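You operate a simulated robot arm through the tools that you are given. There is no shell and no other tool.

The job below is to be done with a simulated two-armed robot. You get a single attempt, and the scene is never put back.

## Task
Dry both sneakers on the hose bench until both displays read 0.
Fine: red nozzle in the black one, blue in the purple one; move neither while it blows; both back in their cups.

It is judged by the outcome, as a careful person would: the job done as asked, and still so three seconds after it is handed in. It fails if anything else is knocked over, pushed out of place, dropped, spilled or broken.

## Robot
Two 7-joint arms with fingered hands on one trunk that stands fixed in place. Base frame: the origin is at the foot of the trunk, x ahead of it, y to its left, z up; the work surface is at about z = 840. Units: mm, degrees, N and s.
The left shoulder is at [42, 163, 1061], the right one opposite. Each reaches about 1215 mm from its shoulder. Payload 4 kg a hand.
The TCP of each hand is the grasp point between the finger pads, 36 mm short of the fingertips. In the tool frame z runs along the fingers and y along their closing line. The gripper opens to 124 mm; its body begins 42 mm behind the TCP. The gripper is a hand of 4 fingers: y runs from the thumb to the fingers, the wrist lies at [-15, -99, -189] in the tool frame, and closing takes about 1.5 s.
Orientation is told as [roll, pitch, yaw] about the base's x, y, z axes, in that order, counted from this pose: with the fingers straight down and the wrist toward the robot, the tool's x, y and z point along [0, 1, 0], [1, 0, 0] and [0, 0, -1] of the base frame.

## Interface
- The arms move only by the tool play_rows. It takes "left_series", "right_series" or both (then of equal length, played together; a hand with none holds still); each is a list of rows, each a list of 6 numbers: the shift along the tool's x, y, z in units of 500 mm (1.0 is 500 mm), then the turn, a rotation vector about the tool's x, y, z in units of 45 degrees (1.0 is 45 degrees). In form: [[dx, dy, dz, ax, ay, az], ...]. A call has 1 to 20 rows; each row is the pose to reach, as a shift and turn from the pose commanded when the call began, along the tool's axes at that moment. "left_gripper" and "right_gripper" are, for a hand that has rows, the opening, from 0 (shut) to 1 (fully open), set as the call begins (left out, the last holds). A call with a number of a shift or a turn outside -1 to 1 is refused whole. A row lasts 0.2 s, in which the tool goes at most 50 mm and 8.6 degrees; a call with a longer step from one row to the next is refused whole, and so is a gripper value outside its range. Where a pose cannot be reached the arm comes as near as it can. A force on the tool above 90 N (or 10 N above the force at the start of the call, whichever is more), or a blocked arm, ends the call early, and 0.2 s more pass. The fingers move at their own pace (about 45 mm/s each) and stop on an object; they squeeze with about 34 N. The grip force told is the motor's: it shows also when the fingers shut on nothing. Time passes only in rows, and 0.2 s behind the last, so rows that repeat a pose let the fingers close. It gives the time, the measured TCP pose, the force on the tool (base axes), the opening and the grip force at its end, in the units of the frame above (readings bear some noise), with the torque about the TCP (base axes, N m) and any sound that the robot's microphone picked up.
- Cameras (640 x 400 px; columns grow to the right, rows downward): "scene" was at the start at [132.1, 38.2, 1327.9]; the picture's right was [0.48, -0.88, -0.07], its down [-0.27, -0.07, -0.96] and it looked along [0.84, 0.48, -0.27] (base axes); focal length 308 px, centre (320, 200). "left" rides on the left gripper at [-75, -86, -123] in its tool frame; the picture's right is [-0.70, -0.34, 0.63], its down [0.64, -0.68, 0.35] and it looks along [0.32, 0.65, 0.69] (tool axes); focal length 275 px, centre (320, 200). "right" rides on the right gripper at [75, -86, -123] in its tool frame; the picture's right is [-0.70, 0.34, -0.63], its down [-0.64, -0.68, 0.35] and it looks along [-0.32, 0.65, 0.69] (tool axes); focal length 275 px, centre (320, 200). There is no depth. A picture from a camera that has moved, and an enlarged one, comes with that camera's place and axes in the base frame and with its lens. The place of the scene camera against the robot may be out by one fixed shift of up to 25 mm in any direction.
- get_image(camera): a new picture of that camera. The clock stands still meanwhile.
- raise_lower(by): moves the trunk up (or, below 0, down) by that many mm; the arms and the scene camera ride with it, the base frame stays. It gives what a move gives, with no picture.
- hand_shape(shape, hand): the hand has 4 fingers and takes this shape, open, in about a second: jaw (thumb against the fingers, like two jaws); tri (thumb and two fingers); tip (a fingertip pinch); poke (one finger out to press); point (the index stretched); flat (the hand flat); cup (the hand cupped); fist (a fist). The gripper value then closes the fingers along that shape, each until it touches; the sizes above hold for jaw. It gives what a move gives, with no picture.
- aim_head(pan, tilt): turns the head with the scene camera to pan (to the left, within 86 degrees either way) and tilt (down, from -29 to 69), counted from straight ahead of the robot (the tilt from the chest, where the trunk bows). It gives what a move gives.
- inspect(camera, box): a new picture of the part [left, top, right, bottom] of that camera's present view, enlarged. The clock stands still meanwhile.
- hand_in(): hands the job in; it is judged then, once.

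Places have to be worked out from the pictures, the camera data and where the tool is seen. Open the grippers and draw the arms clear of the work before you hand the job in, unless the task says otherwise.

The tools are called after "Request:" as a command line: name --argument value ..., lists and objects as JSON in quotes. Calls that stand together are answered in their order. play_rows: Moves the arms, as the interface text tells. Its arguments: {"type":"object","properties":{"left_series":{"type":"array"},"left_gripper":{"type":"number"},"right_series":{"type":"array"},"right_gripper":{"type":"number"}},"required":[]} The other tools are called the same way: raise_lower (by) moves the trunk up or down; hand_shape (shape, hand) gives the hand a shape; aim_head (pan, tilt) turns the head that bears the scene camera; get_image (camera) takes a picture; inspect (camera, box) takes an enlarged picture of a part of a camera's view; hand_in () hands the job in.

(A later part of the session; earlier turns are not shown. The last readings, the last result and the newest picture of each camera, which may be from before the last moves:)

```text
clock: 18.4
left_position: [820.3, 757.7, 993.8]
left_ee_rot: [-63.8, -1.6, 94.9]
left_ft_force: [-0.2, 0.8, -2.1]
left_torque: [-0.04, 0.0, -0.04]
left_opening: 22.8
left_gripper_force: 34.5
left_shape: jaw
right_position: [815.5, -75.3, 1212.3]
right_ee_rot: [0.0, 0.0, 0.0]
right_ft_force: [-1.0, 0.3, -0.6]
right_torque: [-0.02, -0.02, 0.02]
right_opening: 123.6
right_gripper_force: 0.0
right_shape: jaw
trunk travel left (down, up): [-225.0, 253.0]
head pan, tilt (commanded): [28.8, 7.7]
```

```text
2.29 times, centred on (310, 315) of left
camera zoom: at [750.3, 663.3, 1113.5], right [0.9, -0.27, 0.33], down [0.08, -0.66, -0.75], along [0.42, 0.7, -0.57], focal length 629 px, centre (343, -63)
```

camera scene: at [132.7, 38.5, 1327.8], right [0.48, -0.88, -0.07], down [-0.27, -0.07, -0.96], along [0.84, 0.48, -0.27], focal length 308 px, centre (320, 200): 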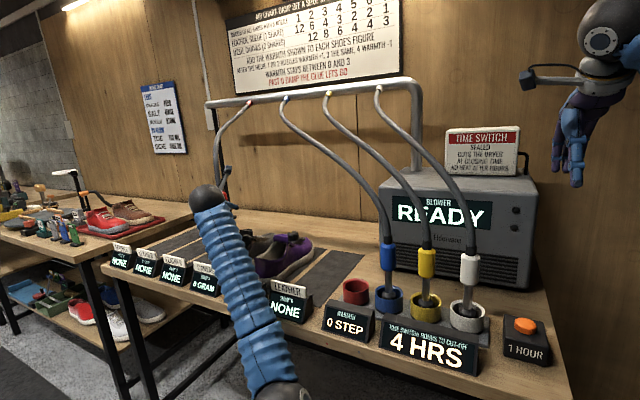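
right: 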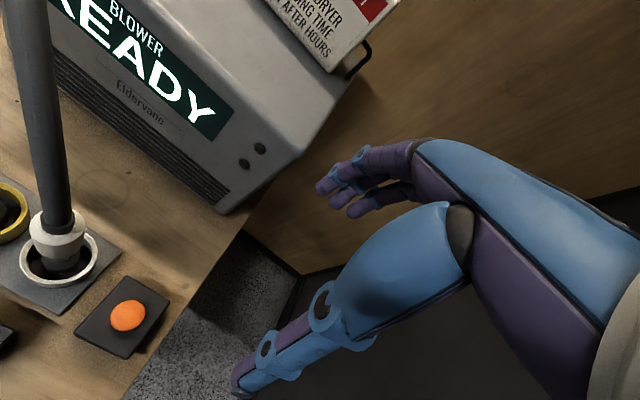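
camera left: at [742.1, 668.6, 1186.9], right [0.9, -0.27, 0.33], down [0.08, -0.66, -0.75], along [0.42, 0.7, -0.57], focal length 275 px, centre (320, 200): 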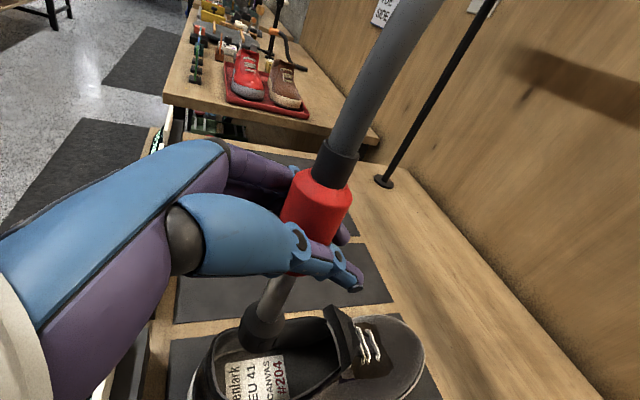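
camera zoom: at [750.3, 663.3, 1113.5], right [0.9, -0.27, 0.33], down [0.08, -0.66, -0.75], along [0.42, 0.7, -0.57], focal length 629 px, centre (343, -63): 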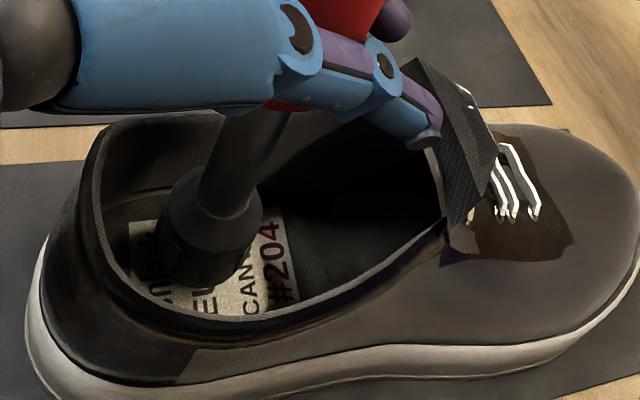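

Still hanging free at z 994, and the thumb is still clear of the tongue. I'll continue in 3 mm steps.

Request:
play_rows --left_series '[[0.0054, -0.0002, 0.0027, 0, 0, 0], [0.0054, -0.0002, 0.0027, 0, 0, 0]]'

Request:
play_rows --left_series '[[0.0054, -0.0002, 0.0027, 0, 0, 0], [0.0054, -0.0002, 0.0027, 0, 0, 0]]'

Request:
inspect --camera "left" --box '[170, 230, 450, 400]'

```text
clock: 19.0
left_position: [821.1, 758.2, 991.5]
left_ee_rot: [-63.8, -1.8, 94.9]
left_ft_force: [0.0, 0.2, -0.8]
left_torque: [-0.03, -0.02, -0.03]
left_opening: 22.9
left_gripper_force: 33.7
left_shape: jaw
right_position: [816.8, -75.8, 1212.8]
right_ee_rot: [0.0, 0.0, 0.0]
right_ft_force: [0.6, 0.5, -0.5]
right_torque: [0.0, 0.0, 0.0]
right_opening: 123.6
right_gripper_force: 0.1
right_shape: jaw
trunk travel left (down, up): [-225.0, 253.0]
head pan, tilt (commanded): [28.8, 7.7]
```

```text
clock: 19.6
left_position: [820.3, 758.7, 989.3]
left_ee_rot: [-63.9, -1.7, 94.8]
left_ft_force: [-0.4, -0.6, -2.0]
left_torque: [-0.03, -0.01, -0.01]
left_opening: 22.8
left_gripper_force: 34.0
left_shape: jaw
right_position: [816.9, -75.8, 1212.8]
right_ee_rot: [-0.1, 0.2, 0.0]
right_ft_force: [1.2, 0.2, -0.1]
right_torque: [0.0, 0.0, 0.03]
right_opening: 124.0
right_gripper_force: 0.1
right_shape: jaw
trunk travel left (down, up): [-225.0, 253.0]
head pan, tilt (commanded): [28.8, 7.7]
```

```text
2.29 times, centred on (310, 315) of left
camera zoom: at [750.9, 663.0, 1107.7], right [0.9, -0.27, 0.33], down [0.08, -0.66, -0.75], along [0.42, 0.7, -0.57], focal length 629 px, centre (343, -63)
```

zoom: 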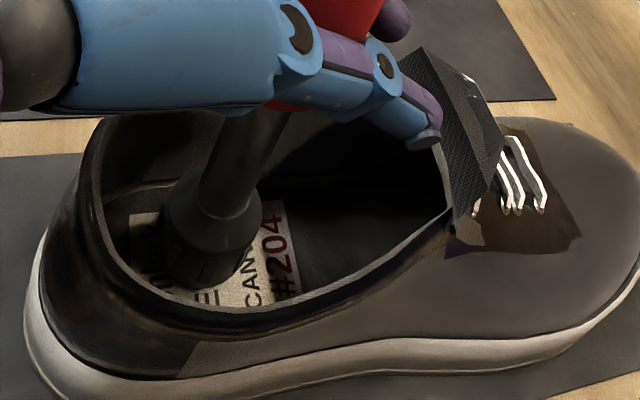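

Still free at z 989. Continuing down 6 mm more.

Request:
play_rows --left_series '[[0.0054, -0.0002, 0.0027, 0, 0, 0], [0.0054, -0.0002, 0.0027, 0, 0, 0]]'

Request:
play_rows --left_series '[[0.0054, -0.0002, 0.0027, 0, 0, 0], [0.0054, -0.0002, 0.0027, 0, 0, 0]]'

Request:
inspect --camera "left" --box '[170, 230, 450, 400]'

```text
clock: 20.2
left_position: [820.0, 757.5, 986.0]
left_ee_rot: [-63.9, -1.9, 94.7]
left_ft_force: [-0.3, 0.1, 4.6]
left_torque: [0.06, -0.04, -0.02]
left_opening: 22.9
left_gripper_force: 34.1
left_shape: jaw
right_position: [816.8, -75.9, 1213.1]
right_ee_rot: [-0.1, 0.0, 0.0]
right_ft_force: [-0.1, -0.2, 0.8]
right_torque: [0.01, 0.01, -0.01]
right_opening: 123.9
right_gripper_force: 0.1
right_shape: jaw
trunk travel left (down, up): [-225.0, 253.0]
head pan, tilt (commanded): [28.8, 7.7]
```

```text
clock: 20.8
left_position: [818.6, 757.1, 984.3]
left_ee_rot: [-64.0, -1.9, 94.8]
left_ft_force: [0.6, -0.1, 17.6]
left_torque: [0.37, -0.18, -0.02]
left_opening: 22.9
left_gripper_force: 34.1
left_shape: jaw
right_position: [814.9, -77.0, 1213.6]
right_ee_rot: [0.2, 0.0, 0.0]
right_ft_force: [0.3, 0.0, 0.3]
right_torque: [-0.02, -0.04, 0.02]
right_opening: 123.7
right_gripper_force: 0.0
right_shape: jaw
trunk travel left (down, up): [-225.0, 253.0]
head pan, tilt (commanded): [28.8, 7.7]
```

```text
2.29 times, centred on (310, 315) of left
camera zoom: at [749.5, 662.6, 1104.6], right [0.9, -0.27, 0.34], down [0.08, -0.65, -0.75], along [0.43, 0.71, -0.57], focal length 629 px, centre (343, -63)
```

zoom: 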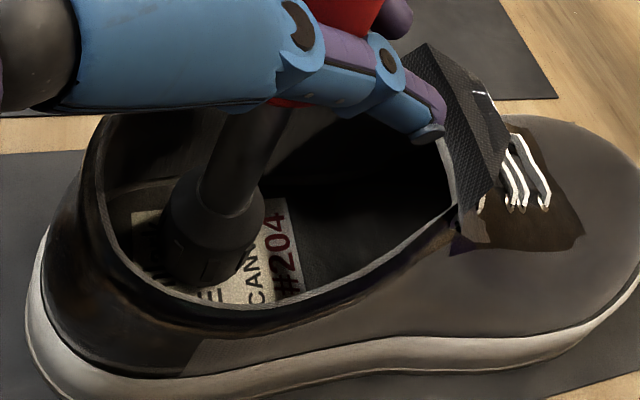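

The tip has met the insole (17.6 N at z 984). I'll ease up 2.5 mm to remove the load, then open the hand partly and see whether the nozzle stays put.

Request:
play_rows --left_series '[[-0.0045, 0.0001, -0.0022, 0, 0, 0], [-0.0045, 0.0001, -0.0022, 0, 0, 0]]'

Request:
play_rows --left_series '[[0, 0, 0, 0, 0, 0], [0, 0, 0, 0, 0, 0], [0, 0, 0, 0, 0, 0], [0, 0, 0, 0, 0, 0], [0, 0, 0, 0, 0, 0]]' --left_gripper 0.5

Request:
get_image --camera "left"

Request:
inspect --camera "scene" --box '[180, 100, 330, 290]'

```text
clock: 21.4
left_position: [819.7, 758.1, 985.9]
left_ee_rot: [-63.9, -1.9, 94.9]
left_ft_force: [1.2, -0.2, 16.0]
left_torque: [0.3, -0.16, -0.05]
left_opening: 22.6
left_gripper_force: 33.5
left_shape: jaw
right_position: [816.8, -75.9, 1213.5]
right_ee_rot: [0.1, 0.0, 0.0]
right_ft_force: [-0.1, -0.7, 0.8]
right_torque: [0.01, -0.04, -0.02]
right_opening: 123.8
right_gripper_force: 0.1
right_shape: jaw
trunk travel left (down, up): [-225.0, 253.0]
head pan, tilt (commanded): [28.8, 7.7]
```

```text
clock: 22.6
left_position: [820.7, 758.6, 984.4]
left_ee_rot: [-63.8, -1.8, 94.9]
left_ft_force: [0.6, 0.1, -0.8]
left_torque: [0.0, 0.0, 0.0]
left_opening: 62.0
left_gripper_force: 0.1
left_shape: jaw
right_position: [817.0, -75.3, 1213.0]
right_ee_rot: [0.0, 0.1, 0.1]
right_ft_force: [-0.2, 0.4, -0.1]
right_torque: [-0.03, -0.02, -0.03]
right_opening: 123.7
right_gripper_force: 0.2
right_shape: jaw
trunk travel left (down, up): [-225.0, 253.0]
head pan, tilt (commanded): [28.8, 7.7]
```

```text
taken
camera left: at [750.5, 664.0, 1103.4], right [0.9, -0.27, 0.33], down [0.08, -0.66, -0.75], along [0.42, 0.7, -0.57], focal length 275 px, centre (320, 200)
```

left: 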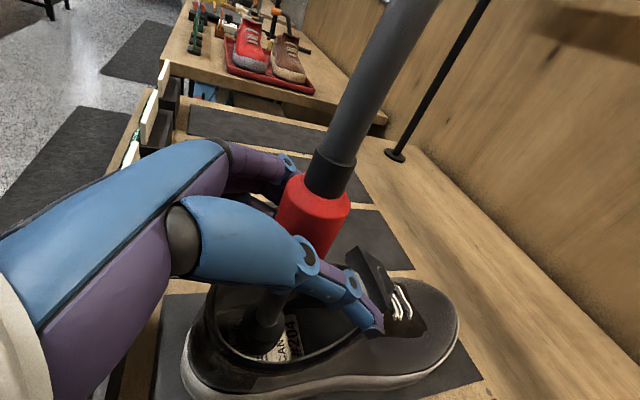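

```text
2.11 times, centred on (255, 195) of scene
camera zoom: at [132.2, 38.1, 1327.9], right [0.48, -0.88, -0.07], down [-0.27, -0.07, -0.96], along [0.84, 0.48, -0.27], focal length 649 px, centre (457, 210)
```

zoom: 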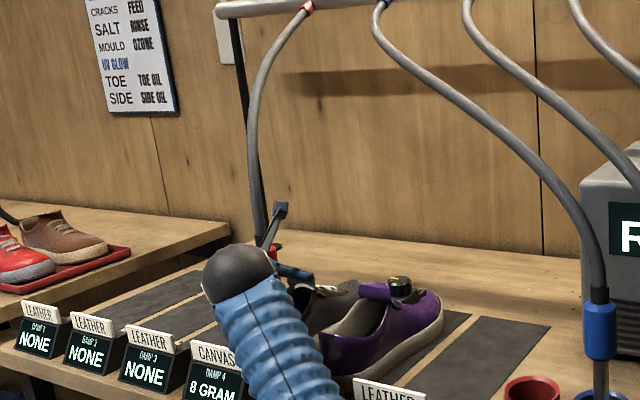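

The red nozzle stands in the black shoe by itself. I'll open a little wider and draw the hand straight back out along its approach.

Request:
play_rows --left_series '[[0, 0, 0, 0, 0, 0], [0, 0, 0, 0, 0, 0], [0, 0, -0.02, 0, 0, 0], [0, 0, -0.05, 0, 0, 0], [0, 0, -0.09, 0, 0, 0], [0, 0, -0.14, 0, 0, 0], [0, 0, -0.19, 0, 0, 0], [0, 0, -0.24, 0, 0, 0]]' --left_gripper 0.7

Request:
get_image --camera "left"

Request:
inspect --camera "scene" --box '[180, 100, 330, 290]'

```text
clock: 24.4
left_position: [712.4, 748.4, 1037.7]
left_ee_rot: [-63.9, -1.7, 94.7]
left_ft_force: [0.0, 0.3, 0.7]
left_torque: [0.02, 0.02, 0.0]
left_opening: 86.5
left_gripper_force: 0.0
left_shape: jaw
right_position: [816.1, -75.1, 1213.2]
right_ee_rot: [0.0, 0.0, -0.1]
right_ft_force: [0.1, 0.1, 0.0]
right_torque: [0.0, 0.0, 0.02]
right_opening: 123.6
right_gripper_force: 0.1
right_shape: jaw
trunk travel left (down, up): [-225.0, 253.0]
head pan, tilt (commanded): [28.8, 7.7]
```

```text
taken
camera left: at [643.5, 654.2, 1157.2], right [0.9, -0.27, 0.33], down [0.08, -0.65, -0.75], along [0.42, 0.7, -0.57], focal length 275 px, centre (320, 200)
```

left: 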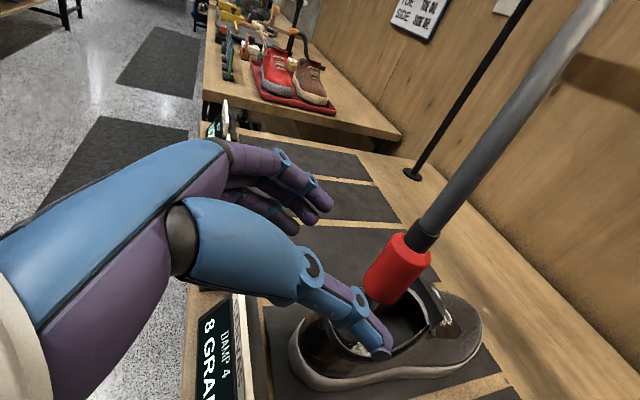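

```text
2.11 times, centred on (255, 195) of scene
camera zoom: at [131.8, 37.9, 1328.0], right [0.48, -0.88, -0.07], down [-0.27, -0.06, -0.96], along [0.84, 0.48, -0.27], focal length 649 px, centre (457, 210)
```

zoom: 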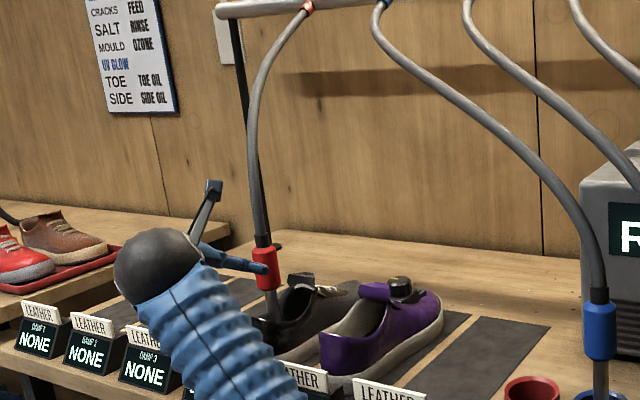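

The red nozzle stands upright in the black shoe. Now I'll raise the left hand and swing it across to the front of the blue nozzle, turning the fingers forward-right.

Request:
play_rows --left_series '[[-0.03, -0.03, -0.03, 0, 0, 0], [-0.06, -0.1, -0.05, 0.09, -0.003, 0.044], [-0.075, -0.18, -0.065, 0.18, -0.006, 0.088], [-0.085, -0.26, -0.08, 0.27, -0.009, 0.132], [-0.095, -0.34, -0.09, 0.36, -0.012, 0.176], [-0.1, -0.42, -0.1, 0.45, -0.015, 0.22], [-0.105, -0.5, -0.11, 0.54, -0.018, 0.264], [-0.11, -0.58, -0.125, 0.63, -0.021, 0.308], [-0.115, -0.64, -0.135, 0.72, -0.024, 0.352], [-0.1186, -0.6514, -0.1424, 0.7965, -0.0264, 0.3937]]' --left_gripper 0.5

Request:
get_image --camera "scene"

Request:
get_image --camera "left"

```text
clock: 26.6
left_position: [704.4, 416.2, 1113.5]
left_ee_rot: [-63.7, -1.9, 54.7]
left_ft_force: [-0.3, -0.1, -0.5]
left_torque: [0.02, 0.0, 0.02]
left_opening: 62.3
left_gripper_force: 0.0
left_shape: jaw
right_position: [816.4, -75.9, 1212.4]
right_ee_rot: [0.0, 0.1, 0.0]
right_ft_force: [-1.1, -1.0, 0.0]
right_torque: [0.02, -0.01, 0.04]
right_opening: 123.7
right_gripper_force: 0.1
right_shape: jaw
trunk travel left (down, up): [-225.0, 253.0]
head pan, tilt (commanded): [28.8, 7.7]
```

```text
taken
camera scene: at [132.1, 38.3, 1327.9], right [0.48, -0.88, -0.07], down [-0.27, -0.07, -0.96], along [0.84, 0.48, -0.27], focal length 308 px, centre (320, 200)
```

scene: 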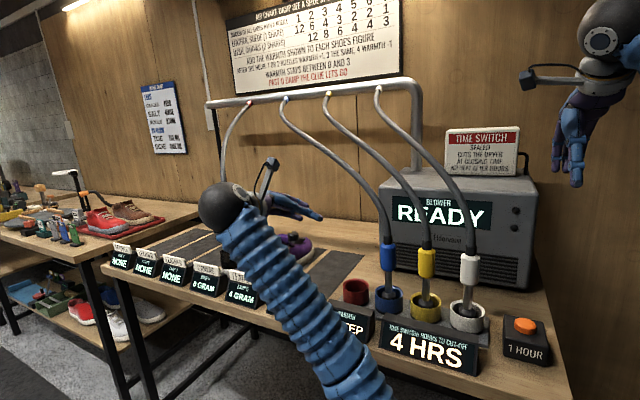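

```text
taken
camera left: at [589.6, 388.4, 1233.0], right [0.51, -0.79, 0.33], down [-0.36, -0.55, -0.75], along [0.78, 0.27, -0.57], focal length 275 px, centre (320, 200)
```

left: 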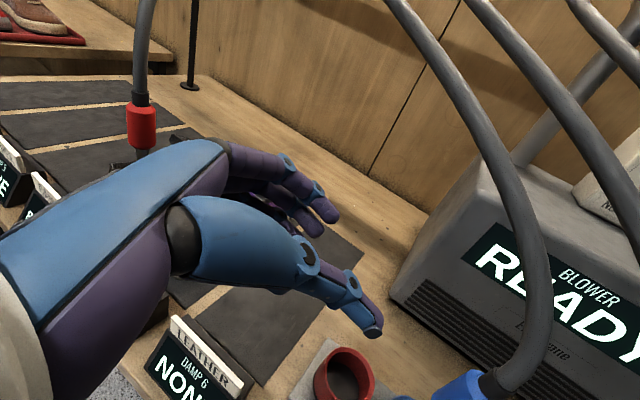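

The arm came round with the elbow lower than before, so I'll go in modest steps. I'll turn the hand another 20° to the right and move it in front of the blue nozzle, staying high.

Request:
play_rows --left_series '[[-0.0037, -0.0207, 0.0272, 0.0797, -0.003, 0.0394], [-0.0074, -0.0414, 0.0544, 0.1593, -0.0059, 0.0787], [-0.0112, -0.0622, 0.0816, 0.239, -0.0089, 0.1181], [-0.0149, -0.0829, 0.1088, 0.3186, -0.0118, 0.1574], [-0.0186, -0.1036, 0.136, 0.3983, -0.0148, 0.1968]]'

Request:
get_image --camera "scene"

Request:
get_image --camera "left"

```text
clock: 27.8
left_position: [725.0, 337.5, 1090.4]
left_ee_rot: [-63.8, -1.8, 34.7]
left_ft_force: [0.5, -0.6, -0.3]
left_torque: [-0.03, 0.02, 0.01]
left_opening: 62.3
left_gripper_force: 0.0
left_shape: jaw
right_position: [817.2, -75.6, 1211.3]
right_ee_rot: [-0.1, 0.2, 0.0]
right_ft_force: [-0.6, 0.4, -0.6]
right_torque: [0.0, -0.02, -0.01]
right_opening: 123.8
right_gripper_force: 0.0
right_shape: jaw
trunk travel left (down, up): [-225.0, 253.0]
head pan, tilt (commanded): [28.8, 7.7]
```

```text
taken
camera scene: at [132.3, 38.0, 1327.9], right [0.48, -0.88, -0.07], down [-0.27, -0.06, -0.96], along [0.84, 0.48, -0.27], focal length 308 px, centre (320, 200)
```

scene: 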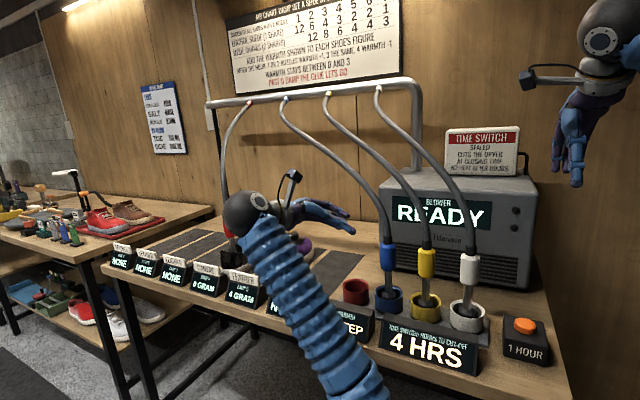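

```text
taken
camera left: at [607.4, 350.6, 1209.6], right [0.21, -0.92, 0.33], down [-0.53, -0.4, -0.75], along [0.82, -0.02, -0.57], focal length 275 px, centre (320, 200)
```

left: 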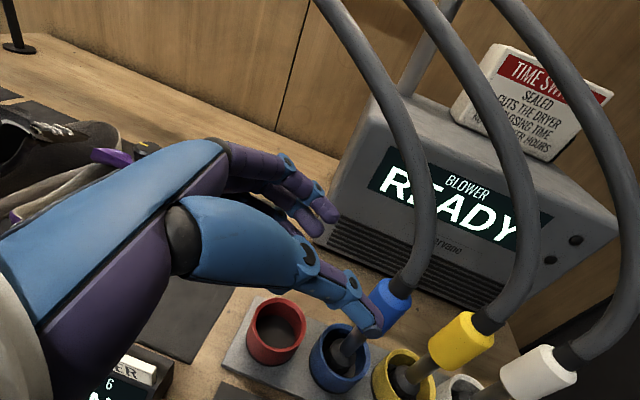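

The hand is in front of the blue nozzle at (725, 338, 1090). I'll zoom in both views to fix the blue collar's place.

Request:
inspect --camera "left" --box '[300, 240, 460, 400]'

Request:
inspect --camera "scene" --box '[320, 210, 440, 320]'

```text
2.50 times, centred on (380, 320) of left
camera zoom: at [607.4, 350.6, 1209.6], right [0.21, -0.92, 0.33], down [-0.53, -0.4, -0.75], along [0.82, -0.02, -0.57], focal length 688 px, centre (170, -100)
```

zoom: 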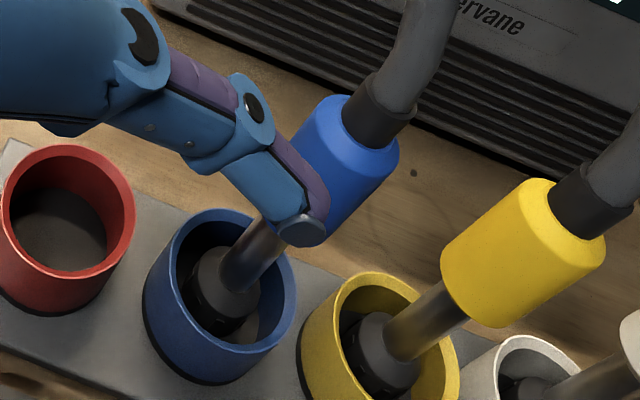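

```text
3.64 times, centred on (380, 265) of scene
camera zoom: at [132.3, 38.0, 1327.9], right [0.48, -0.88, -0.07], down [-0.27, -0.06, -0.96], along [0.84, 0.48, -0.27], focal length 1121 px, centre (102, -36)
```

zoom: 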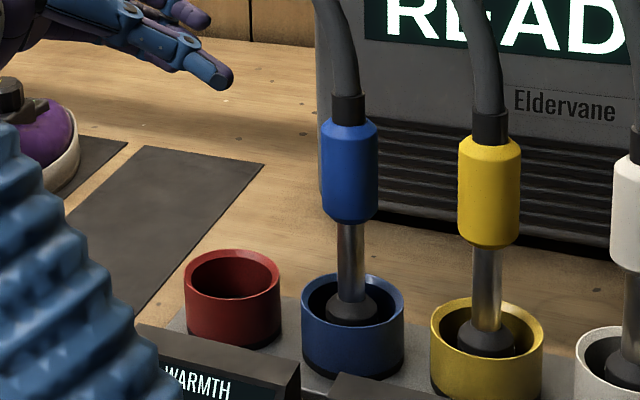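

Both views put the blue nozzle's axis at about (797, 241.5) with the collar top near z 1018. Last time closing pushed the collar about 9 mm toward the fingers, so I'll aim with that offset, line up, and advance partway.

Request:
play_rows --left_series '[[0.03, -0.005, 0, 0, 0, 0], [0.06, -0.01, 0, 0, 0, 0], [0.0914, -0.016, 0, 0, 0, 0], [0.0914, -0.016, 0.05, 0, 0, 0], [0.0914, -0.016, 0.1, 0, 0, 0], [0.0914, -0.016, 0.15, 0, 0, 0], [0.0914, -0.016, 0.2, 0, 0, 0]]' --left_gripper 0.62

Request:
get_image --camera "left"

Request:
get_image --camera "scene"

```text
clock: 29.4
left_position: [760.2, 278.1, 1003.1]
left_ee_rot: [-63.7, -1.8, 34.7]
left_ft_force: [-0.4, -1.0, 0.1]
left_torque: [0.01, -0.03, -0.02]
left_opening: 76.5
left_gripper_force: 0.1
left_shape: jaw
right_position: [815.9, -75.0, 1212.1]
right_ee_rot: [0.0, 0.2, 0.0]
right_ft_force: [-0.5, 0.3, 0.8]
right_torque: [-0.01, 0.0, 0.02]
right_opening: 123.7
right_gripper_force: 0.0
right_shape: jaw
trunk travel left (down, up): [-225.0, 253.0]
head pan, tilt (commanded): [28.8, 7.7]
```

```text
taken
camera left: at [643.1, 291.0, 1122.5], right [0.21, -0.92, 0.33], down [-0.53, -0.4, -0.75], along [0.82, -0.01, -0.57], focal length 275 px, centre (320, 200)
```

left: 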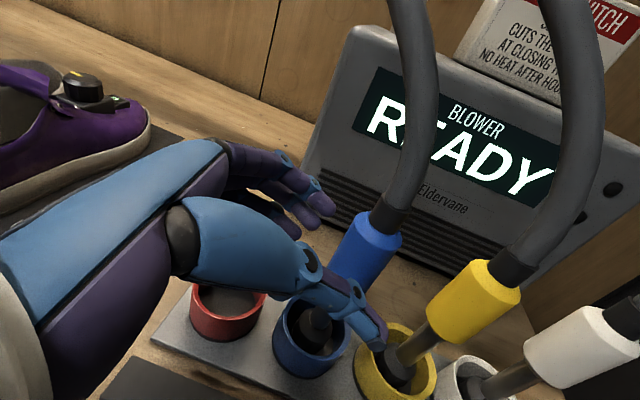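

```text
taken
camera scene: at [132.3, 37.9, 1327.9], right [0.48, -0.88, -0.07], down [-0.27, -0.06, -0.96], along [0.84, 0.48, -0.27], focal length 308 px, centre (320, 200)
```

scene: 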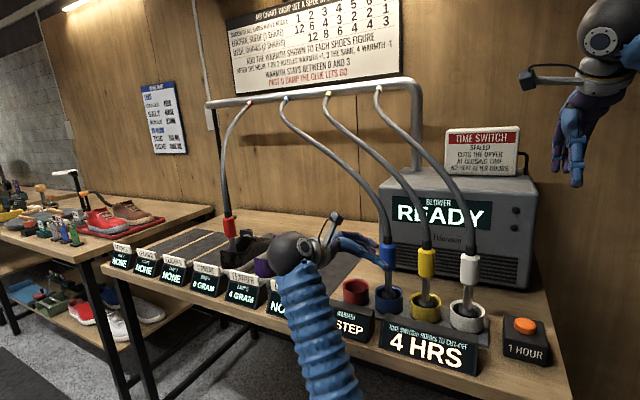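

The blue collar appears where predicted, in line with the open hand. I'll advance the last 61 mm.

Request:
play_rows --left_series '[[0, 0, 0.035, 0, 0, 0], [0, 0, 0.07, 0, 0, 0], [0, 0, 0.1, 0, 0, 0], [0, 0, 0.122, 0, 0, 0]]'

Request:
get_image --camera "left"

Request:
inspect --camera "scene" --box '[300, 200, 450, 320]'

```text
clock: 30.4
left_position: [794.2, 234.5, 977.7]
left_ee_rot: [-63.9, -1.8, 34.8]
left_ft_force: [-0.1, -0.1, -0.1]
left_torque: [0.0, -0.01, 0.03]
left_opening: 76.6
left_gripper_force: 0.0
left_shape: jaw
right_position: [816.0, -75.1, 1212.5]
right_ee_rot: [0.0, 0.1, 0.0]
right_ft_force: [0.1, -0.7, 0.3]
right_torque: [-0.02, 0.0, 0.02]
right_opening: 123.6
right_gripper_force: 0.1
right_shape: jaw
trunk travel left (down, up): [-225.0, 253.0]
head pan, tilt (commanded): [28.8, 7.7]
```

```text
taken
camera left: at [675.9, 247.6, 1096.6], right [0.21, -0.92, 0.33], down [-0.53, -0.4, -0.75], along [0.82, -0.01, -0.57], focal length 275 px, centre (320, 200)
```

left: 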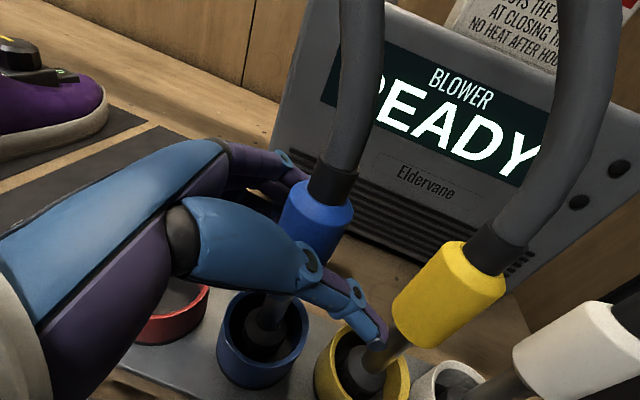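

```text
3.33 times, centred on (375, 260) of scene
camera zoom: at [132.2, 37.9, 1327.9], right [0.48, -0.88, -0.07], down [-0.27, -0.06, -0.96], along [0.84, 0.48, -0.27], focal length 1027 px, centre (137, 0)
```

zoom: 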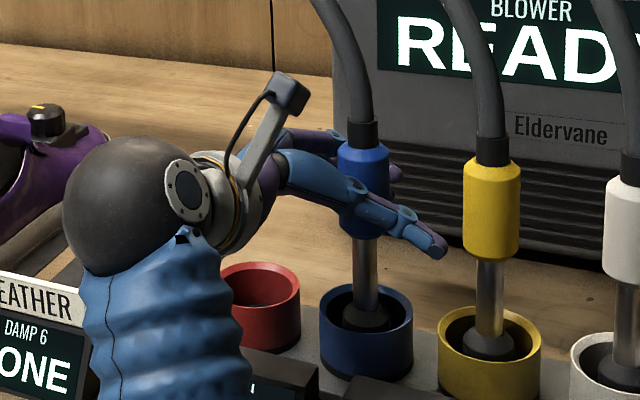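

The blue collar is between thumb and fingers with no contact, and the yellow nozzle is untouched. I'll close on it.

Request:
play_rows --left_series '[[0, 0, 0, 0, 0, 0], [0, 0, 0, 0, 0, 0], [0, 0, 0, 0, 0, 0], [0, 0, 0, 0, 0, 0], [0, 0, 0, 0, 0, 0], [0, 0, 0, 0, 0, 0], [0, 0, 0, 0, 0, 0], [0, 0, 0, 0, 0, 0]]' --left_gripper 0

Request:
get_image --camera "left"

Request:
inspect --camera "scene" --box '[300, 200, 450, 320]'

```text
clock: 32.2
left_position: [794.7, 233.4, 977.2]
left_ee_rot: [-63.7, -1.9, 34.8]
left_ft_force: [-0.1, 0.2, 0.6]
left_torque: [-0.01, 0.06, 0.02]
left_opening: 16.8
left_gripper_force: 34.4
left_shape: jaw
right_position: [817.0, -74.8, 1211.7]
right_ee_rot: [0.0, 0.1, 0.0]
right_ft_force: [0.0, 0.5, 0.0]
right_torque: [0.0, 0.02, -0.01]
right_opening: 123.5
right_gripper_force: 0.0
right_shape: jaw
trunk travel left (down, up): [-225.0, 253.0]
head pan, tilt (commanded): [28.8, 7.7]
```

```text
taken
camera left: at [676.0, 247.7, 1096.4], right [0.21, -0.92, 0.33], down [-0.53, -0.4, -0.75], along [0.82, -0.01, -0.57], focal length 275 px, centre (320, 200)
```

left: 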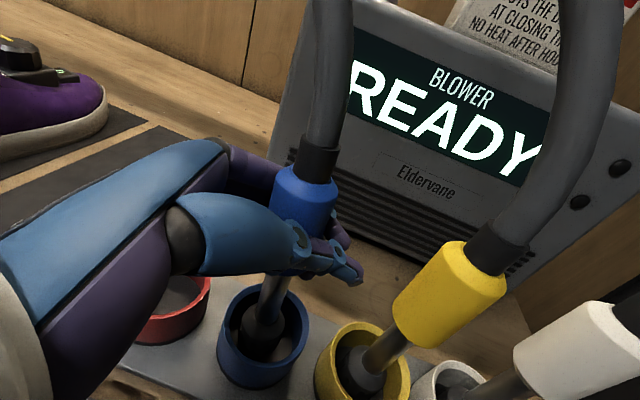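

```text
3.33 times, centred on (375, 260) of scene
camera zoom: at [132.3, 38.0, 1327.9], right [0.48, -0.88, -0.07], down [-0.27, -0.06, -0.96], along [0.84, 0.48, -0.27], focal length 1027 px, centre (137, 0)
```

zoom: 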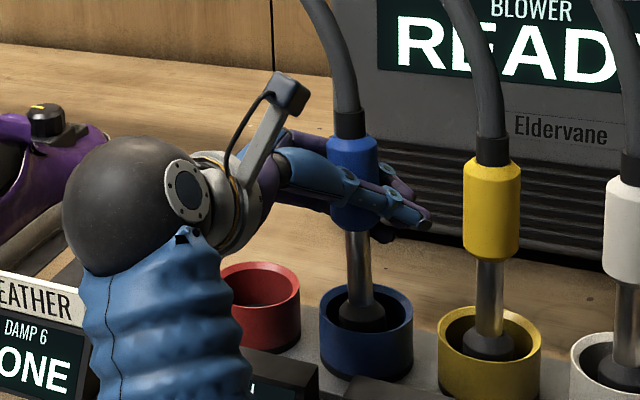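

The grip is firm (34 N) and the blue nozzle is still standing in its cup. I'll lift it straight up 100 mm.

Request:
play_rows --left_series '[[-0.0179, 0.0007, -0.0089, 0, 0, 0], [-0.0538, 0.002, -0.0266, 0, 0, 0], [-0.0896, 0.0033, -0.0443, 0, 0, 0], [-0.1254, 0.0046, -0.062, 0, 0, 0], [-0.1613, 0.0059, -0.0797, 0, 0, 0], [-0.1792, 0.0066, -0.0886, 0, 0, 0]]'

Request:
get_image --camera "left"

Request:
get_image --camera "scene"

```text
clock: 33.6
left_position: [792.7, 234.3, 1077.8]
left_ee_rot: [-63.8, -1.8, 34.9]
left_ft_force: [0.7, 0.8, -2.4]
left_torque: [-0.05, 0.02, 0.02]
left_opening: 16.9
left_gripper_force: 34.2
left_shape: jaw
right_position: [816.6, -75.3, 1211.1]
right_ee_rot: [0.0, 0.1, 0.1]
right_ft_force: [0.4, -0.2, -0.1]
right_torque: [-0.02, 0.02, 0.01]
right_opening: 123.5
right_gripper_force: 0.1
right_shape: jaw
trunk travel left (down, up): [-225.0, 253.0]
head pan, tilt (commanded): [28.8, 7.7]
```

```text
taken
camera left: at [675.3, 247.4, 1196.5], right [0.21, -0.92, 0.33], down [-0.53, -0.4, -0.75], along [0.82, -0.01, -0.57], focal length 275 px, centre (320, 200)
```

left: 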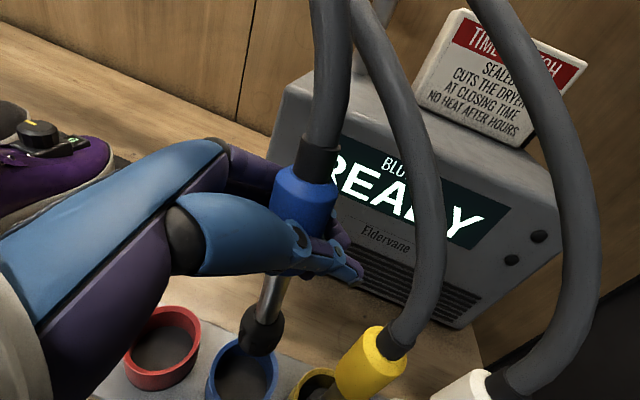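

```text
taken
camera scene: at [132.3, 38.0, 1327.9], right [0.48, -0.88, -0.07], down [-0.27, -0.06, -0.96], along [0.84, 0.48, -0.27], focal length 308 px, centre (320, 200)
```

scene: 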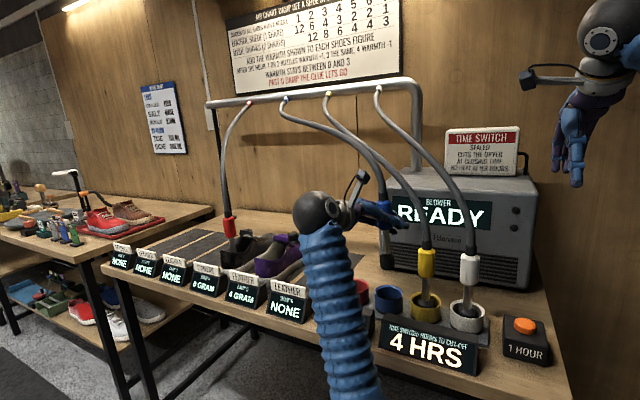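

The blue nozzle is clear of its cup. I'll zoom in to check how it hangs in the hand.

Request:
inspect --camera "scene" --box '[330, 160, 430, 290]'

Request:
inspect --camera "left" --box '[210, 130, 410, 380]'

```text
3.08 times, centred on (380, 225) of scene
camera zoom: at [132.3, 38.0, 1327.9], right [0.48, -0.88, -0.07], down [-0.27, -0.06, -0.96], along [0.84, 0.48, -0.27], focal length 948 px, centre (135, 123)
```

zoom: 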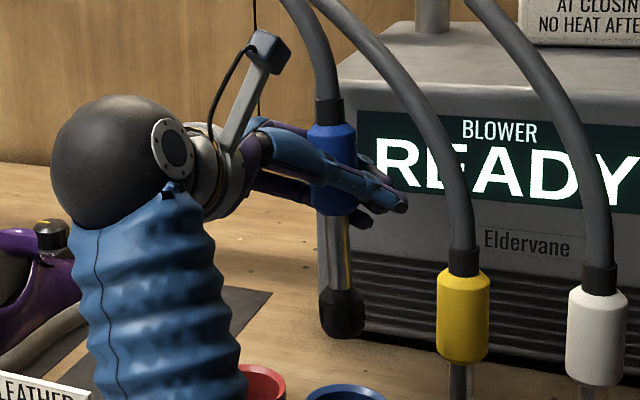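

```text
1.60 times, centred on (310, 255) of left
camera zoom: at [675.3, 247.4, 1196.5], right [0.21, -0.92, 0.33], down [-0.53, -0.4, -0.75], along [0.82, -0.01, -0.57], focal length 440 px, centre (336, 112)
```

zoom: 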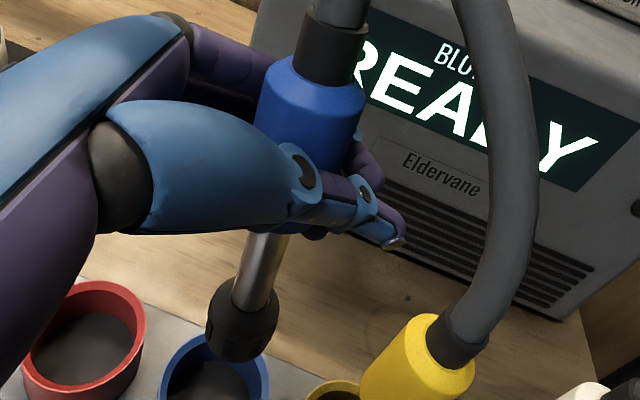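

Measured in both views, the blue nozzle hangs with its top about 11° toward the finger side; I'll correct that before setting it down. First I'll carry it up and left over the empty red cup while turning the hand forward.

Request:
play_rows --left_series '[[-0.02, 0.01, -0.03, -0.05, 0.0017, -0.0245], [-0.02, 0.035, -0.075, -0.15, 0.0052, -0.0738], [-0.01, 0.06, -0.125, -0.26, 0.0091, -0.1279], [0, 0.085, -0.18, -0.37, 0.013, -0.1821], [0.01, 0.11, -0.235, -0.48, 0.0168, -0.2362], [0.02, 0.135, -0.29, -0.59, 0.0207, -0.2903], [0.03, 0.16, -0.345, -0.7, 0.0245, -0.3445], [0.0418, 0.1848, -0.398, -0.7972, 0.0279, -0.3923]]'

Request:
get_image --camera "left"

Request:
get_image --camera "scene"

```text
clock: 35.4
left_position: [761.1, 439.2, 1148.1]
left_ee_rot: [-63.8, -1.8, 74.8]
left_ft_force: [-0.3, -0.3, -3.4]
left_torque: [-0.02, -0.04, 0.01]
left_opening: 16.6
left_gripper_force: 34.1
left_shape: jaw
right_position: [815.6, -74.4, 1213.0]
right_ee_rot: [0.0, 0.0, 0.1]
right_ft_force: [0.4, -0.3, -0.4]
right_torque: [0.0, -0.01, 0.0]
right_opening: 123.7
right_gripper_force: 0.1
right_shape: jaw
trunk travel left (down, up): [-225.0, 253.0]
head pan, tilt (commanded): [28.8, 7.7]
```

```text
taken
camera left: at [663.4, 373.4, 1267.3], right [0.75, -0.56, 0.33], down [-0.15, -0.64, -0.75], along [0.64, 0.52, -0.57], focal length 275 px, centre (320, 200)
```

left: 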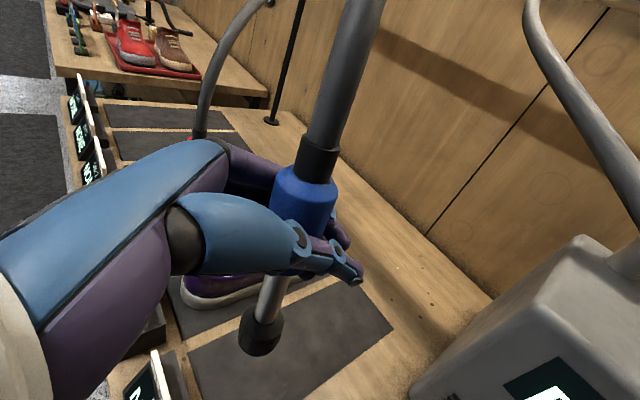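

```text
taken
camera scene: at [132.2, 38.2, 1327.9], right [0.48, -0.88, -0.07], down [-0.27, -0.07, -0.96], along [0.84, 0.48, -0.27], focal length 308 px, centre (320, 200)
```

scene: 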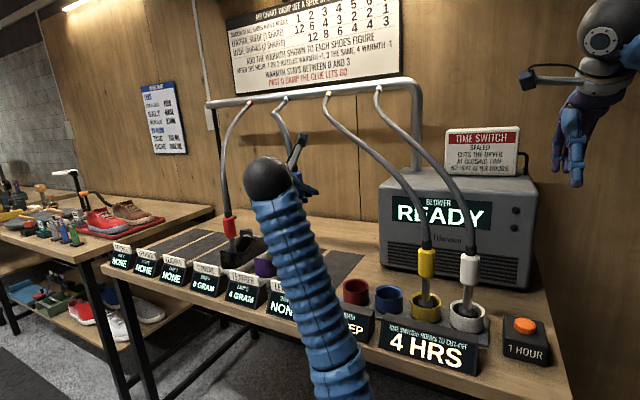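

Carrying well. I'll move further left to hover beside the purple shoe, finish turning forward, and tilt the hand 11° so the nozzle hangs upright.

Request:
play_rows --left_series '[[0.0018, 0.0394, -0.0027, -0.0614, 0.0014, 0.0242], [0.0037, 0.0787, -0.0054, -0.1228, 0.0028, 0.0484], [0.0055, 0.1181, -0.008, -0.1842, 0.0042, 0.0726], [0.0074, 0.1574, -0.0107, -0.2456, 0.0056, 0.0968], [0.0092, 0.1968, -0.0134, -0.307, 0.007, 0.121]]'

Request:
get_image --camera "left"

Request:
get_image --camera "scene"

```text
clock: 36.6
left_position: [779.1, 537.1, 1149.2]
left_ee_rot: [-64.7, -12.7, 84.8]
left_ft_force: [0.1, 0.3, -2.3]
left_torque: [-0.07, 0.01, -0.01]
left_opening: 16.8
left_gripper_force: 33.9
left_shape: jaw
right_position: [817.7, -75.5, 1213.2]
right_ee_rot: [-0.1, 0.1, 0.1]
right_ft_force: [0.4, -0.3, 0.5]
right_torque: [0.03, 0.0, -0.01]
right_opening: 123.7
right_gripper_force: 0.2
right_shape: jaw
trunk travel left (down, up): [-225.0, 253.0]
head pan, tilt (commanded): [28.8, 7.7]
```

```text
taken
camera left: at [690.1, 435.0, 1249.0], right [0.83, -0.48, 0.28], down [-0.01, -0.51, -0.86], along [0.56, 0.71, -0.42], focal length 275 px, centre (320, 200)
```

left: 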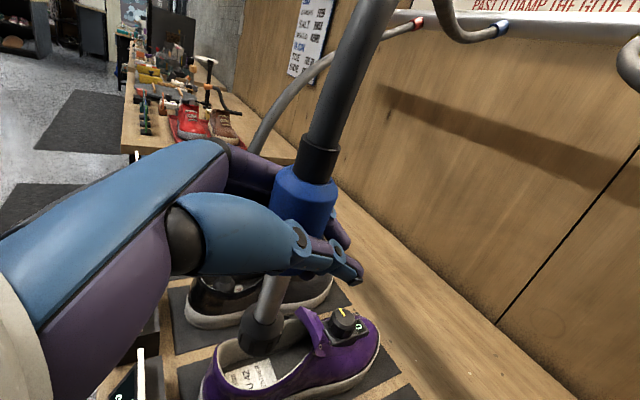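

```text
taken
camera scene: at [132.5, 38.4, 1327.9], right [0.48, -0.88, -0.07], down [-0.27, -0.07, -0.96], along [0.84, 0.48, -0.27], focal length 308 px, centre (320, 200)
```

scene: 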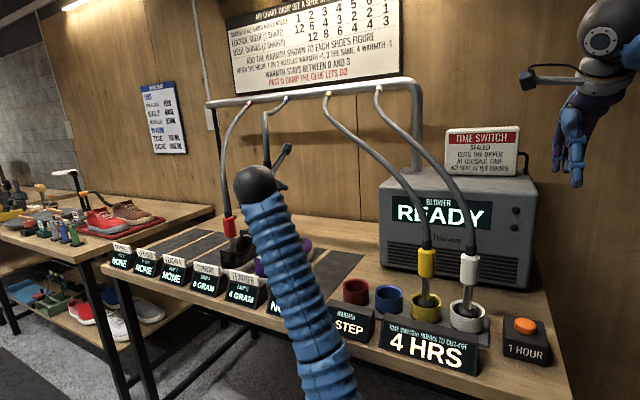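

The nozzle now hovers beside the purple shoe. I'll zoom in for the opening and the tip.

Request:
inspect --camera "left" --box '[180, 240, 420, 400]'

Request:
inspect --camera "scene" --box '[200, 200, 330, 300]'

```text
2.50 times, centred on (300, 320) of left
camera zoom: at [690.1, 435.0, 1249.0], right [0.83, -0.48, 0.28], down [-0.01, -0.51, -0.86], along [0.56, 0.71, -0.42], focal length 688 px, centre (370, -100)
```

zoom: 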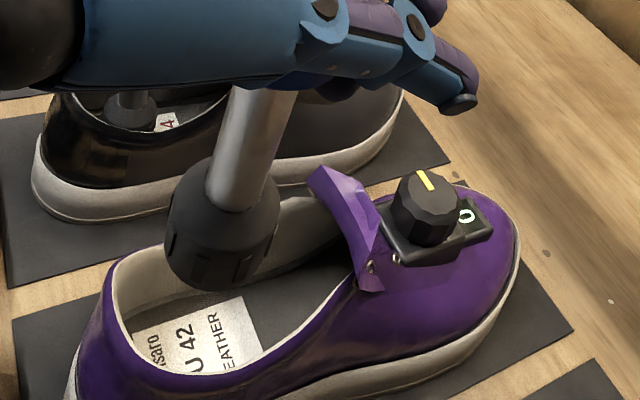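

```text
4.00 times, centred on (265, 250) of scene
camera zoom: at [132.5, 38.4, 1327.9], right [0.48, -0.88, -0.07], down [-0.27, -0.07, -0.96], along [0.84, 0.48, -0.27], focal length 1233 px, centre (540, 0)
```

zoom: 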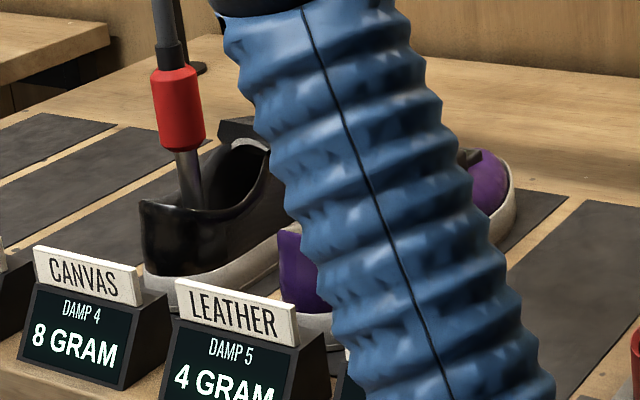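

The purple shoe's insole reads "EU 42 LEATHER" with its centre near (821, 622); the nozzle tip is at about (776, 566, 1021) and hangs upright. I'll move it over the opening and lower it 80 mm.

Request:
play_rows --left_series '[[-0.0014, 0.0378, 0.0229, 0, 0, 0], [-0.0028, 0.0756, 0.0457, 0, 0, 0], [-0.0042, 0.1134, 0.0686, 0, 0, 0], [0.0311, 0.1046, 0.0853, 0, 0, 0], [0.0664, 0.0958, 0.102, 0, 0, 0], [0.1016, 0.087, 0.1186, 0, 0, 0], [0.1369, 0.0782, 0.1353, 0, 0, 0]]'

Request:
get_image --camera "left"

Request:
inspect --camera "left" --box '[180, 240, 420, 400]'

```text
clock: 38.2
left_position: [814.4, 592.3, 1071.3]
left_ee_rot: [-64.8, -12.7, 84.9]
left_ft_force: [-0.1, -0.2, -1.2]
left_torque: [-0.03, -0.04, -0.02]
left_opening: 16.7
left_gripper_force: 34.0
left_shape: jaw
right_position: [817.7, -75.3, 1211.6]
right_ee_rot: [0.1, 0.2, 0.0]
right_ft_force: [-0.1, 0.0, 0.1]
right_torque: [0.03, 0.02, 0.0]
right_opening: 124.0
right_gripper_force: 0.1
right_shape: jaw
trunk travel left (down, up): [-225.0, 253.0]
head pan, tilt (commanded): [28.8, 7.7]
```

```text
taken
camera left: at [725.6, 490.4, 1170.0], right [0.83, -0.48, 0.28], down [-0.01, -0.51, -0.86], along [0.56, 0.71, -0.42], focal length 275 px, centre (320, 200)
```

left: 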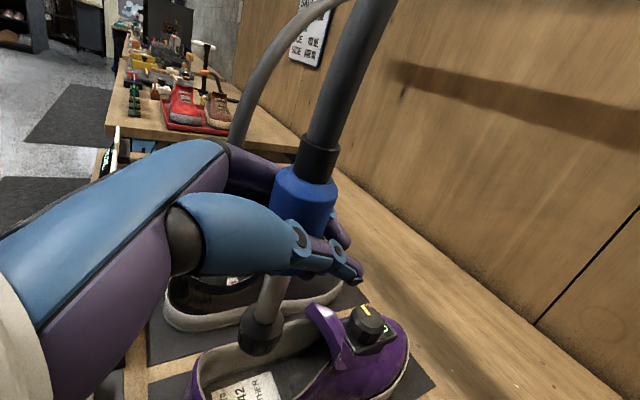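

```text
2.50 times, centred on (300, 320) of left
camera zoom: at [725.6, 490.4, 1170.0], right [0.83, -0.48, 0.28], down [-0.01, -0.51, -0.86], along [0.56, 0.71, -0.42], focal length 688 px, centre (370, -100)
```

zoom: 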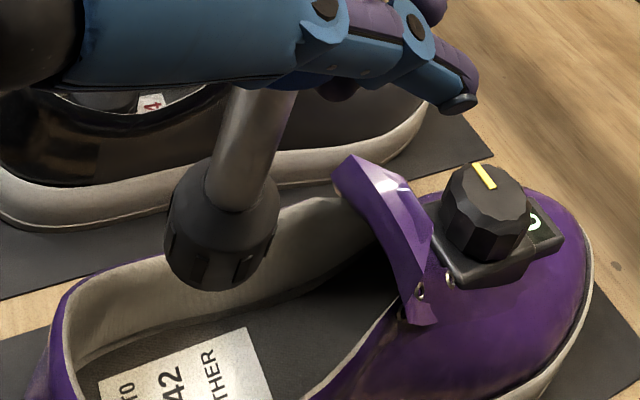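

The tip is at about (813, 618, 943), slightly toward the near side of the opening. I'll shift it 3 mm forward and 9 mm left, then lower 50 mm.

Request:
play_rows --left_series '[[0.0018, 0.018, 0.0057, 0, 0, 0], [0.0194, 0.0136, 0.014, 0, 0, 0], [0.0371, 0.0092, 0.0224, 0, 0, 0], [0.0547, 0.0048, 0.0307, 0, 0, 0], [0.0724, 0.0004, 0.0391, 0, 0, 0], [0.09, -0.004, 0.0474, 0, 0, 0]]'

Request:
get_image --camera "left"

Request:
inspect --camera "left" --box '[180, 240, 420, 400]'

```text
clock: 39.6
left_position: [819.1, 602.2, 1020.3]
left_ee_rot: [-64.7, -12.7, 84.9]
left_ft_force: [0.4, -0.7, -2.5]
left_torque: [-0.16, -0.01, 0.01]
left_opening: 17.2
left_gripper_force: 34.2
left_shape: jaw
right_position: [816.6, -74.6, 1212.6]
right_ee_rot: [-0.1, 0.2, 0.0]
right_ft_force: [0.7, 0.4, -0.2]
right_torque: [0.0, -0.04, -0.02]
right_opening: 123.5
right_gripper_force: 0.0
right_shape: jaw
trunk travel left (down, up): [-225.0, 253.0]
head pan, tilt (commanded): [28.8, 7.7]
```

```text
taken
camera left: at [730.0, 499.0, 1119.0], right [0.83, -0.48, 0.28], down [-0.01, -0.51, -0.86], along [0.56, 0.71, -0.42], focal length 275 px, centre (320, 200)
```

left: 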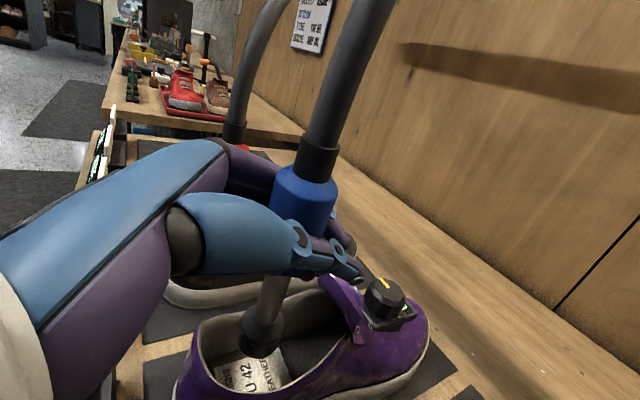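

```text
2.50 times, centred on (300, 320) of left
camera zoom: at [730.0, 499.0, 1119.0], right [0.83, -0.48, 0.28], down [-0.01, -0.51, -0.86], along [0.56, 0.71, -0.42], focal length 688 px, centre (370, -100)
```

zoom: 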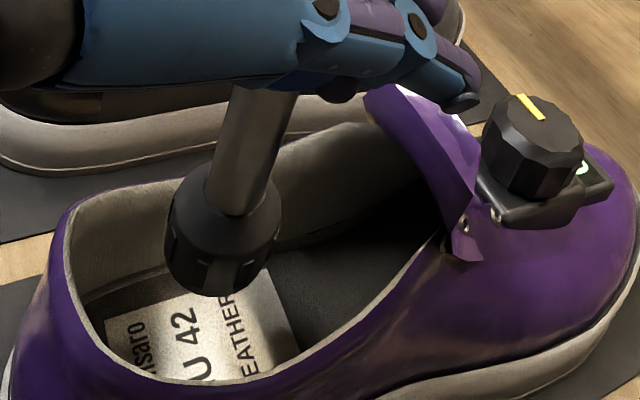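

The tip is inside the opening at about z 892. A small torque showed up, so I'll go down gently in 5 mm steps and watch the readings.

Request:
play_rows --left_series '[[0.0088, -0.0022, 0.0042, 0, 0, 0], [0.0176, -0.0044, 0.0083, 0, 0, 0], [0.0176, -0.0044, 0.0083, 0, 0, 0]]'

Request:
inspect --camera "left" --box '[180, 240, 420, 400]'

Request:
get_image --camera "scene"

```text
clock: 40.4
left_position: [818.5, 601.1, 1010.4]
left_ee_rot: [-64.8, -12.7, 84.9]
left_ft_force: [0.4, 0.8, -1.5]
left_torque: [-0.07, -0.02, 0.0]
left_opening: 17.1
left_gripper_force: 34.3
left_shape: jaw
right_position: [815.8, -75.1, 1212.3]
right_ee_rot: [0.0, 0.1, 0.0]
right_ft_force: [-0.5, 0.3, 0.1]
right_torque: [-0.02, 0.02, 0.03]
right_opening: 123.6
right_gripper_force: 0.0
right_shape: jaw
trunk travel left (down, up): [-225.0, 253.0]
head pan, tilt (commanded): [28.8, 7.7]
```

```text
2.50 times, centred on (300, 320) of left
camera zoom: at [729.8, 499.1, 1109.6], right [0.83, -0.48, 0.28], down [-0.01, -0.51, -0.86], along [0.56, 0.71, -0.42], focal length 688 px, centre (370, -100)
```

zoom: 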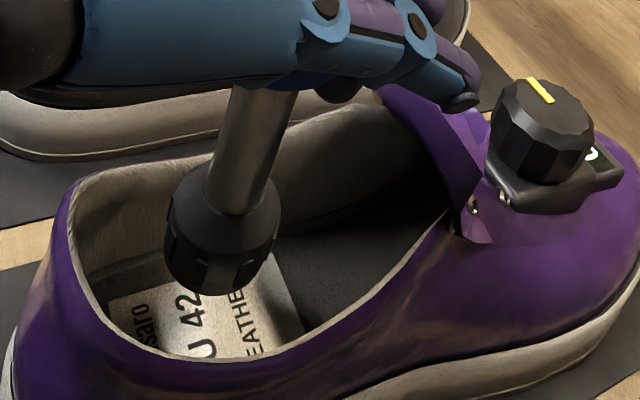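

```text
taken
camera scene: at [132.4, 38.1, 1327.9], right [0.48, -0.88, -0.07], down [-0.27, -0.07, -0.96], along [0.84, 0.48, -0.27], focal length 308 px, centre (320, 200)
```

scene: 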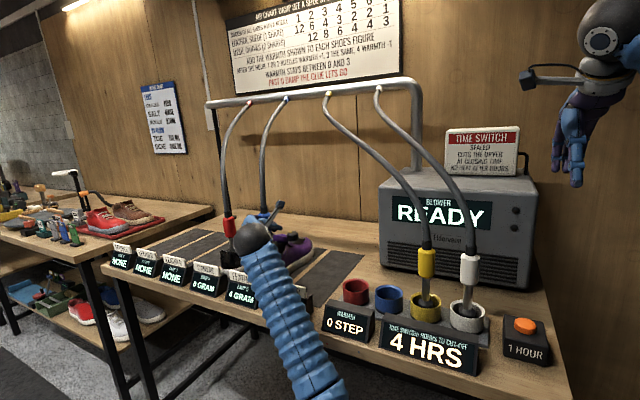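

Readings are calm again. I'll lower 12 mm more, then go in 3 mm steps.

Request:
play_rows --left_series '[[0.0088, -0.0022, 0.0042, 0, 0, 0], [0.0176, -0.0044, 0.0083, 0, 0, 0], [0.0212, -0.0053, 0.01, 0, 0, 0]]'

Request:
inspect --camera "left" --box '[180, 240, 420, 400]'

```text
clock: 41.2
left_position: [820.2, 601.0, 998.1]
left_ee_rot: [-64.8, -12.7, 84.9]
left_ft_force: [0.5, -1.2, -1.2]
left_torque: [-0.08, 0.0, 0.04]
left_opening: 17.1
left_gripper_force: 33.9
left_shape: jaw
right_position: [816.4, -75.9, 1211.5]
right_ee_rot: [0.1, 0.1, -0.1]
right_ft_force: [-0.3, -0.5, 0.2]
right_torque: [-0.02, 0.0, 0.04]
right_opening: 123.5
right_gripper_force: 0.1
right_shape: jaw
trunk travel left (down, up): [-225.0, 253.0]
head pan, tilt (commanded): [28.8, 7.7]
```

```text
2.50 times, centred on (300, 320) of left
camera zoom: at [730.7, 499.0, 1097.6], right [0.83, -0.48, 0.28], down [-0.01, -0.51, -0.86], along [0.56, 0.71, -0.42], focal length 688 px, centre (370, -100)
```

zoom: 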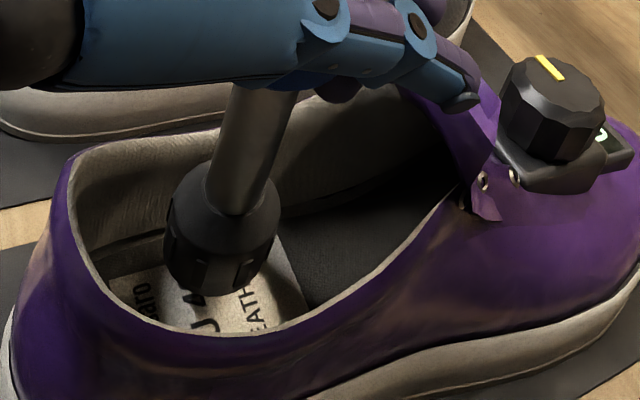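

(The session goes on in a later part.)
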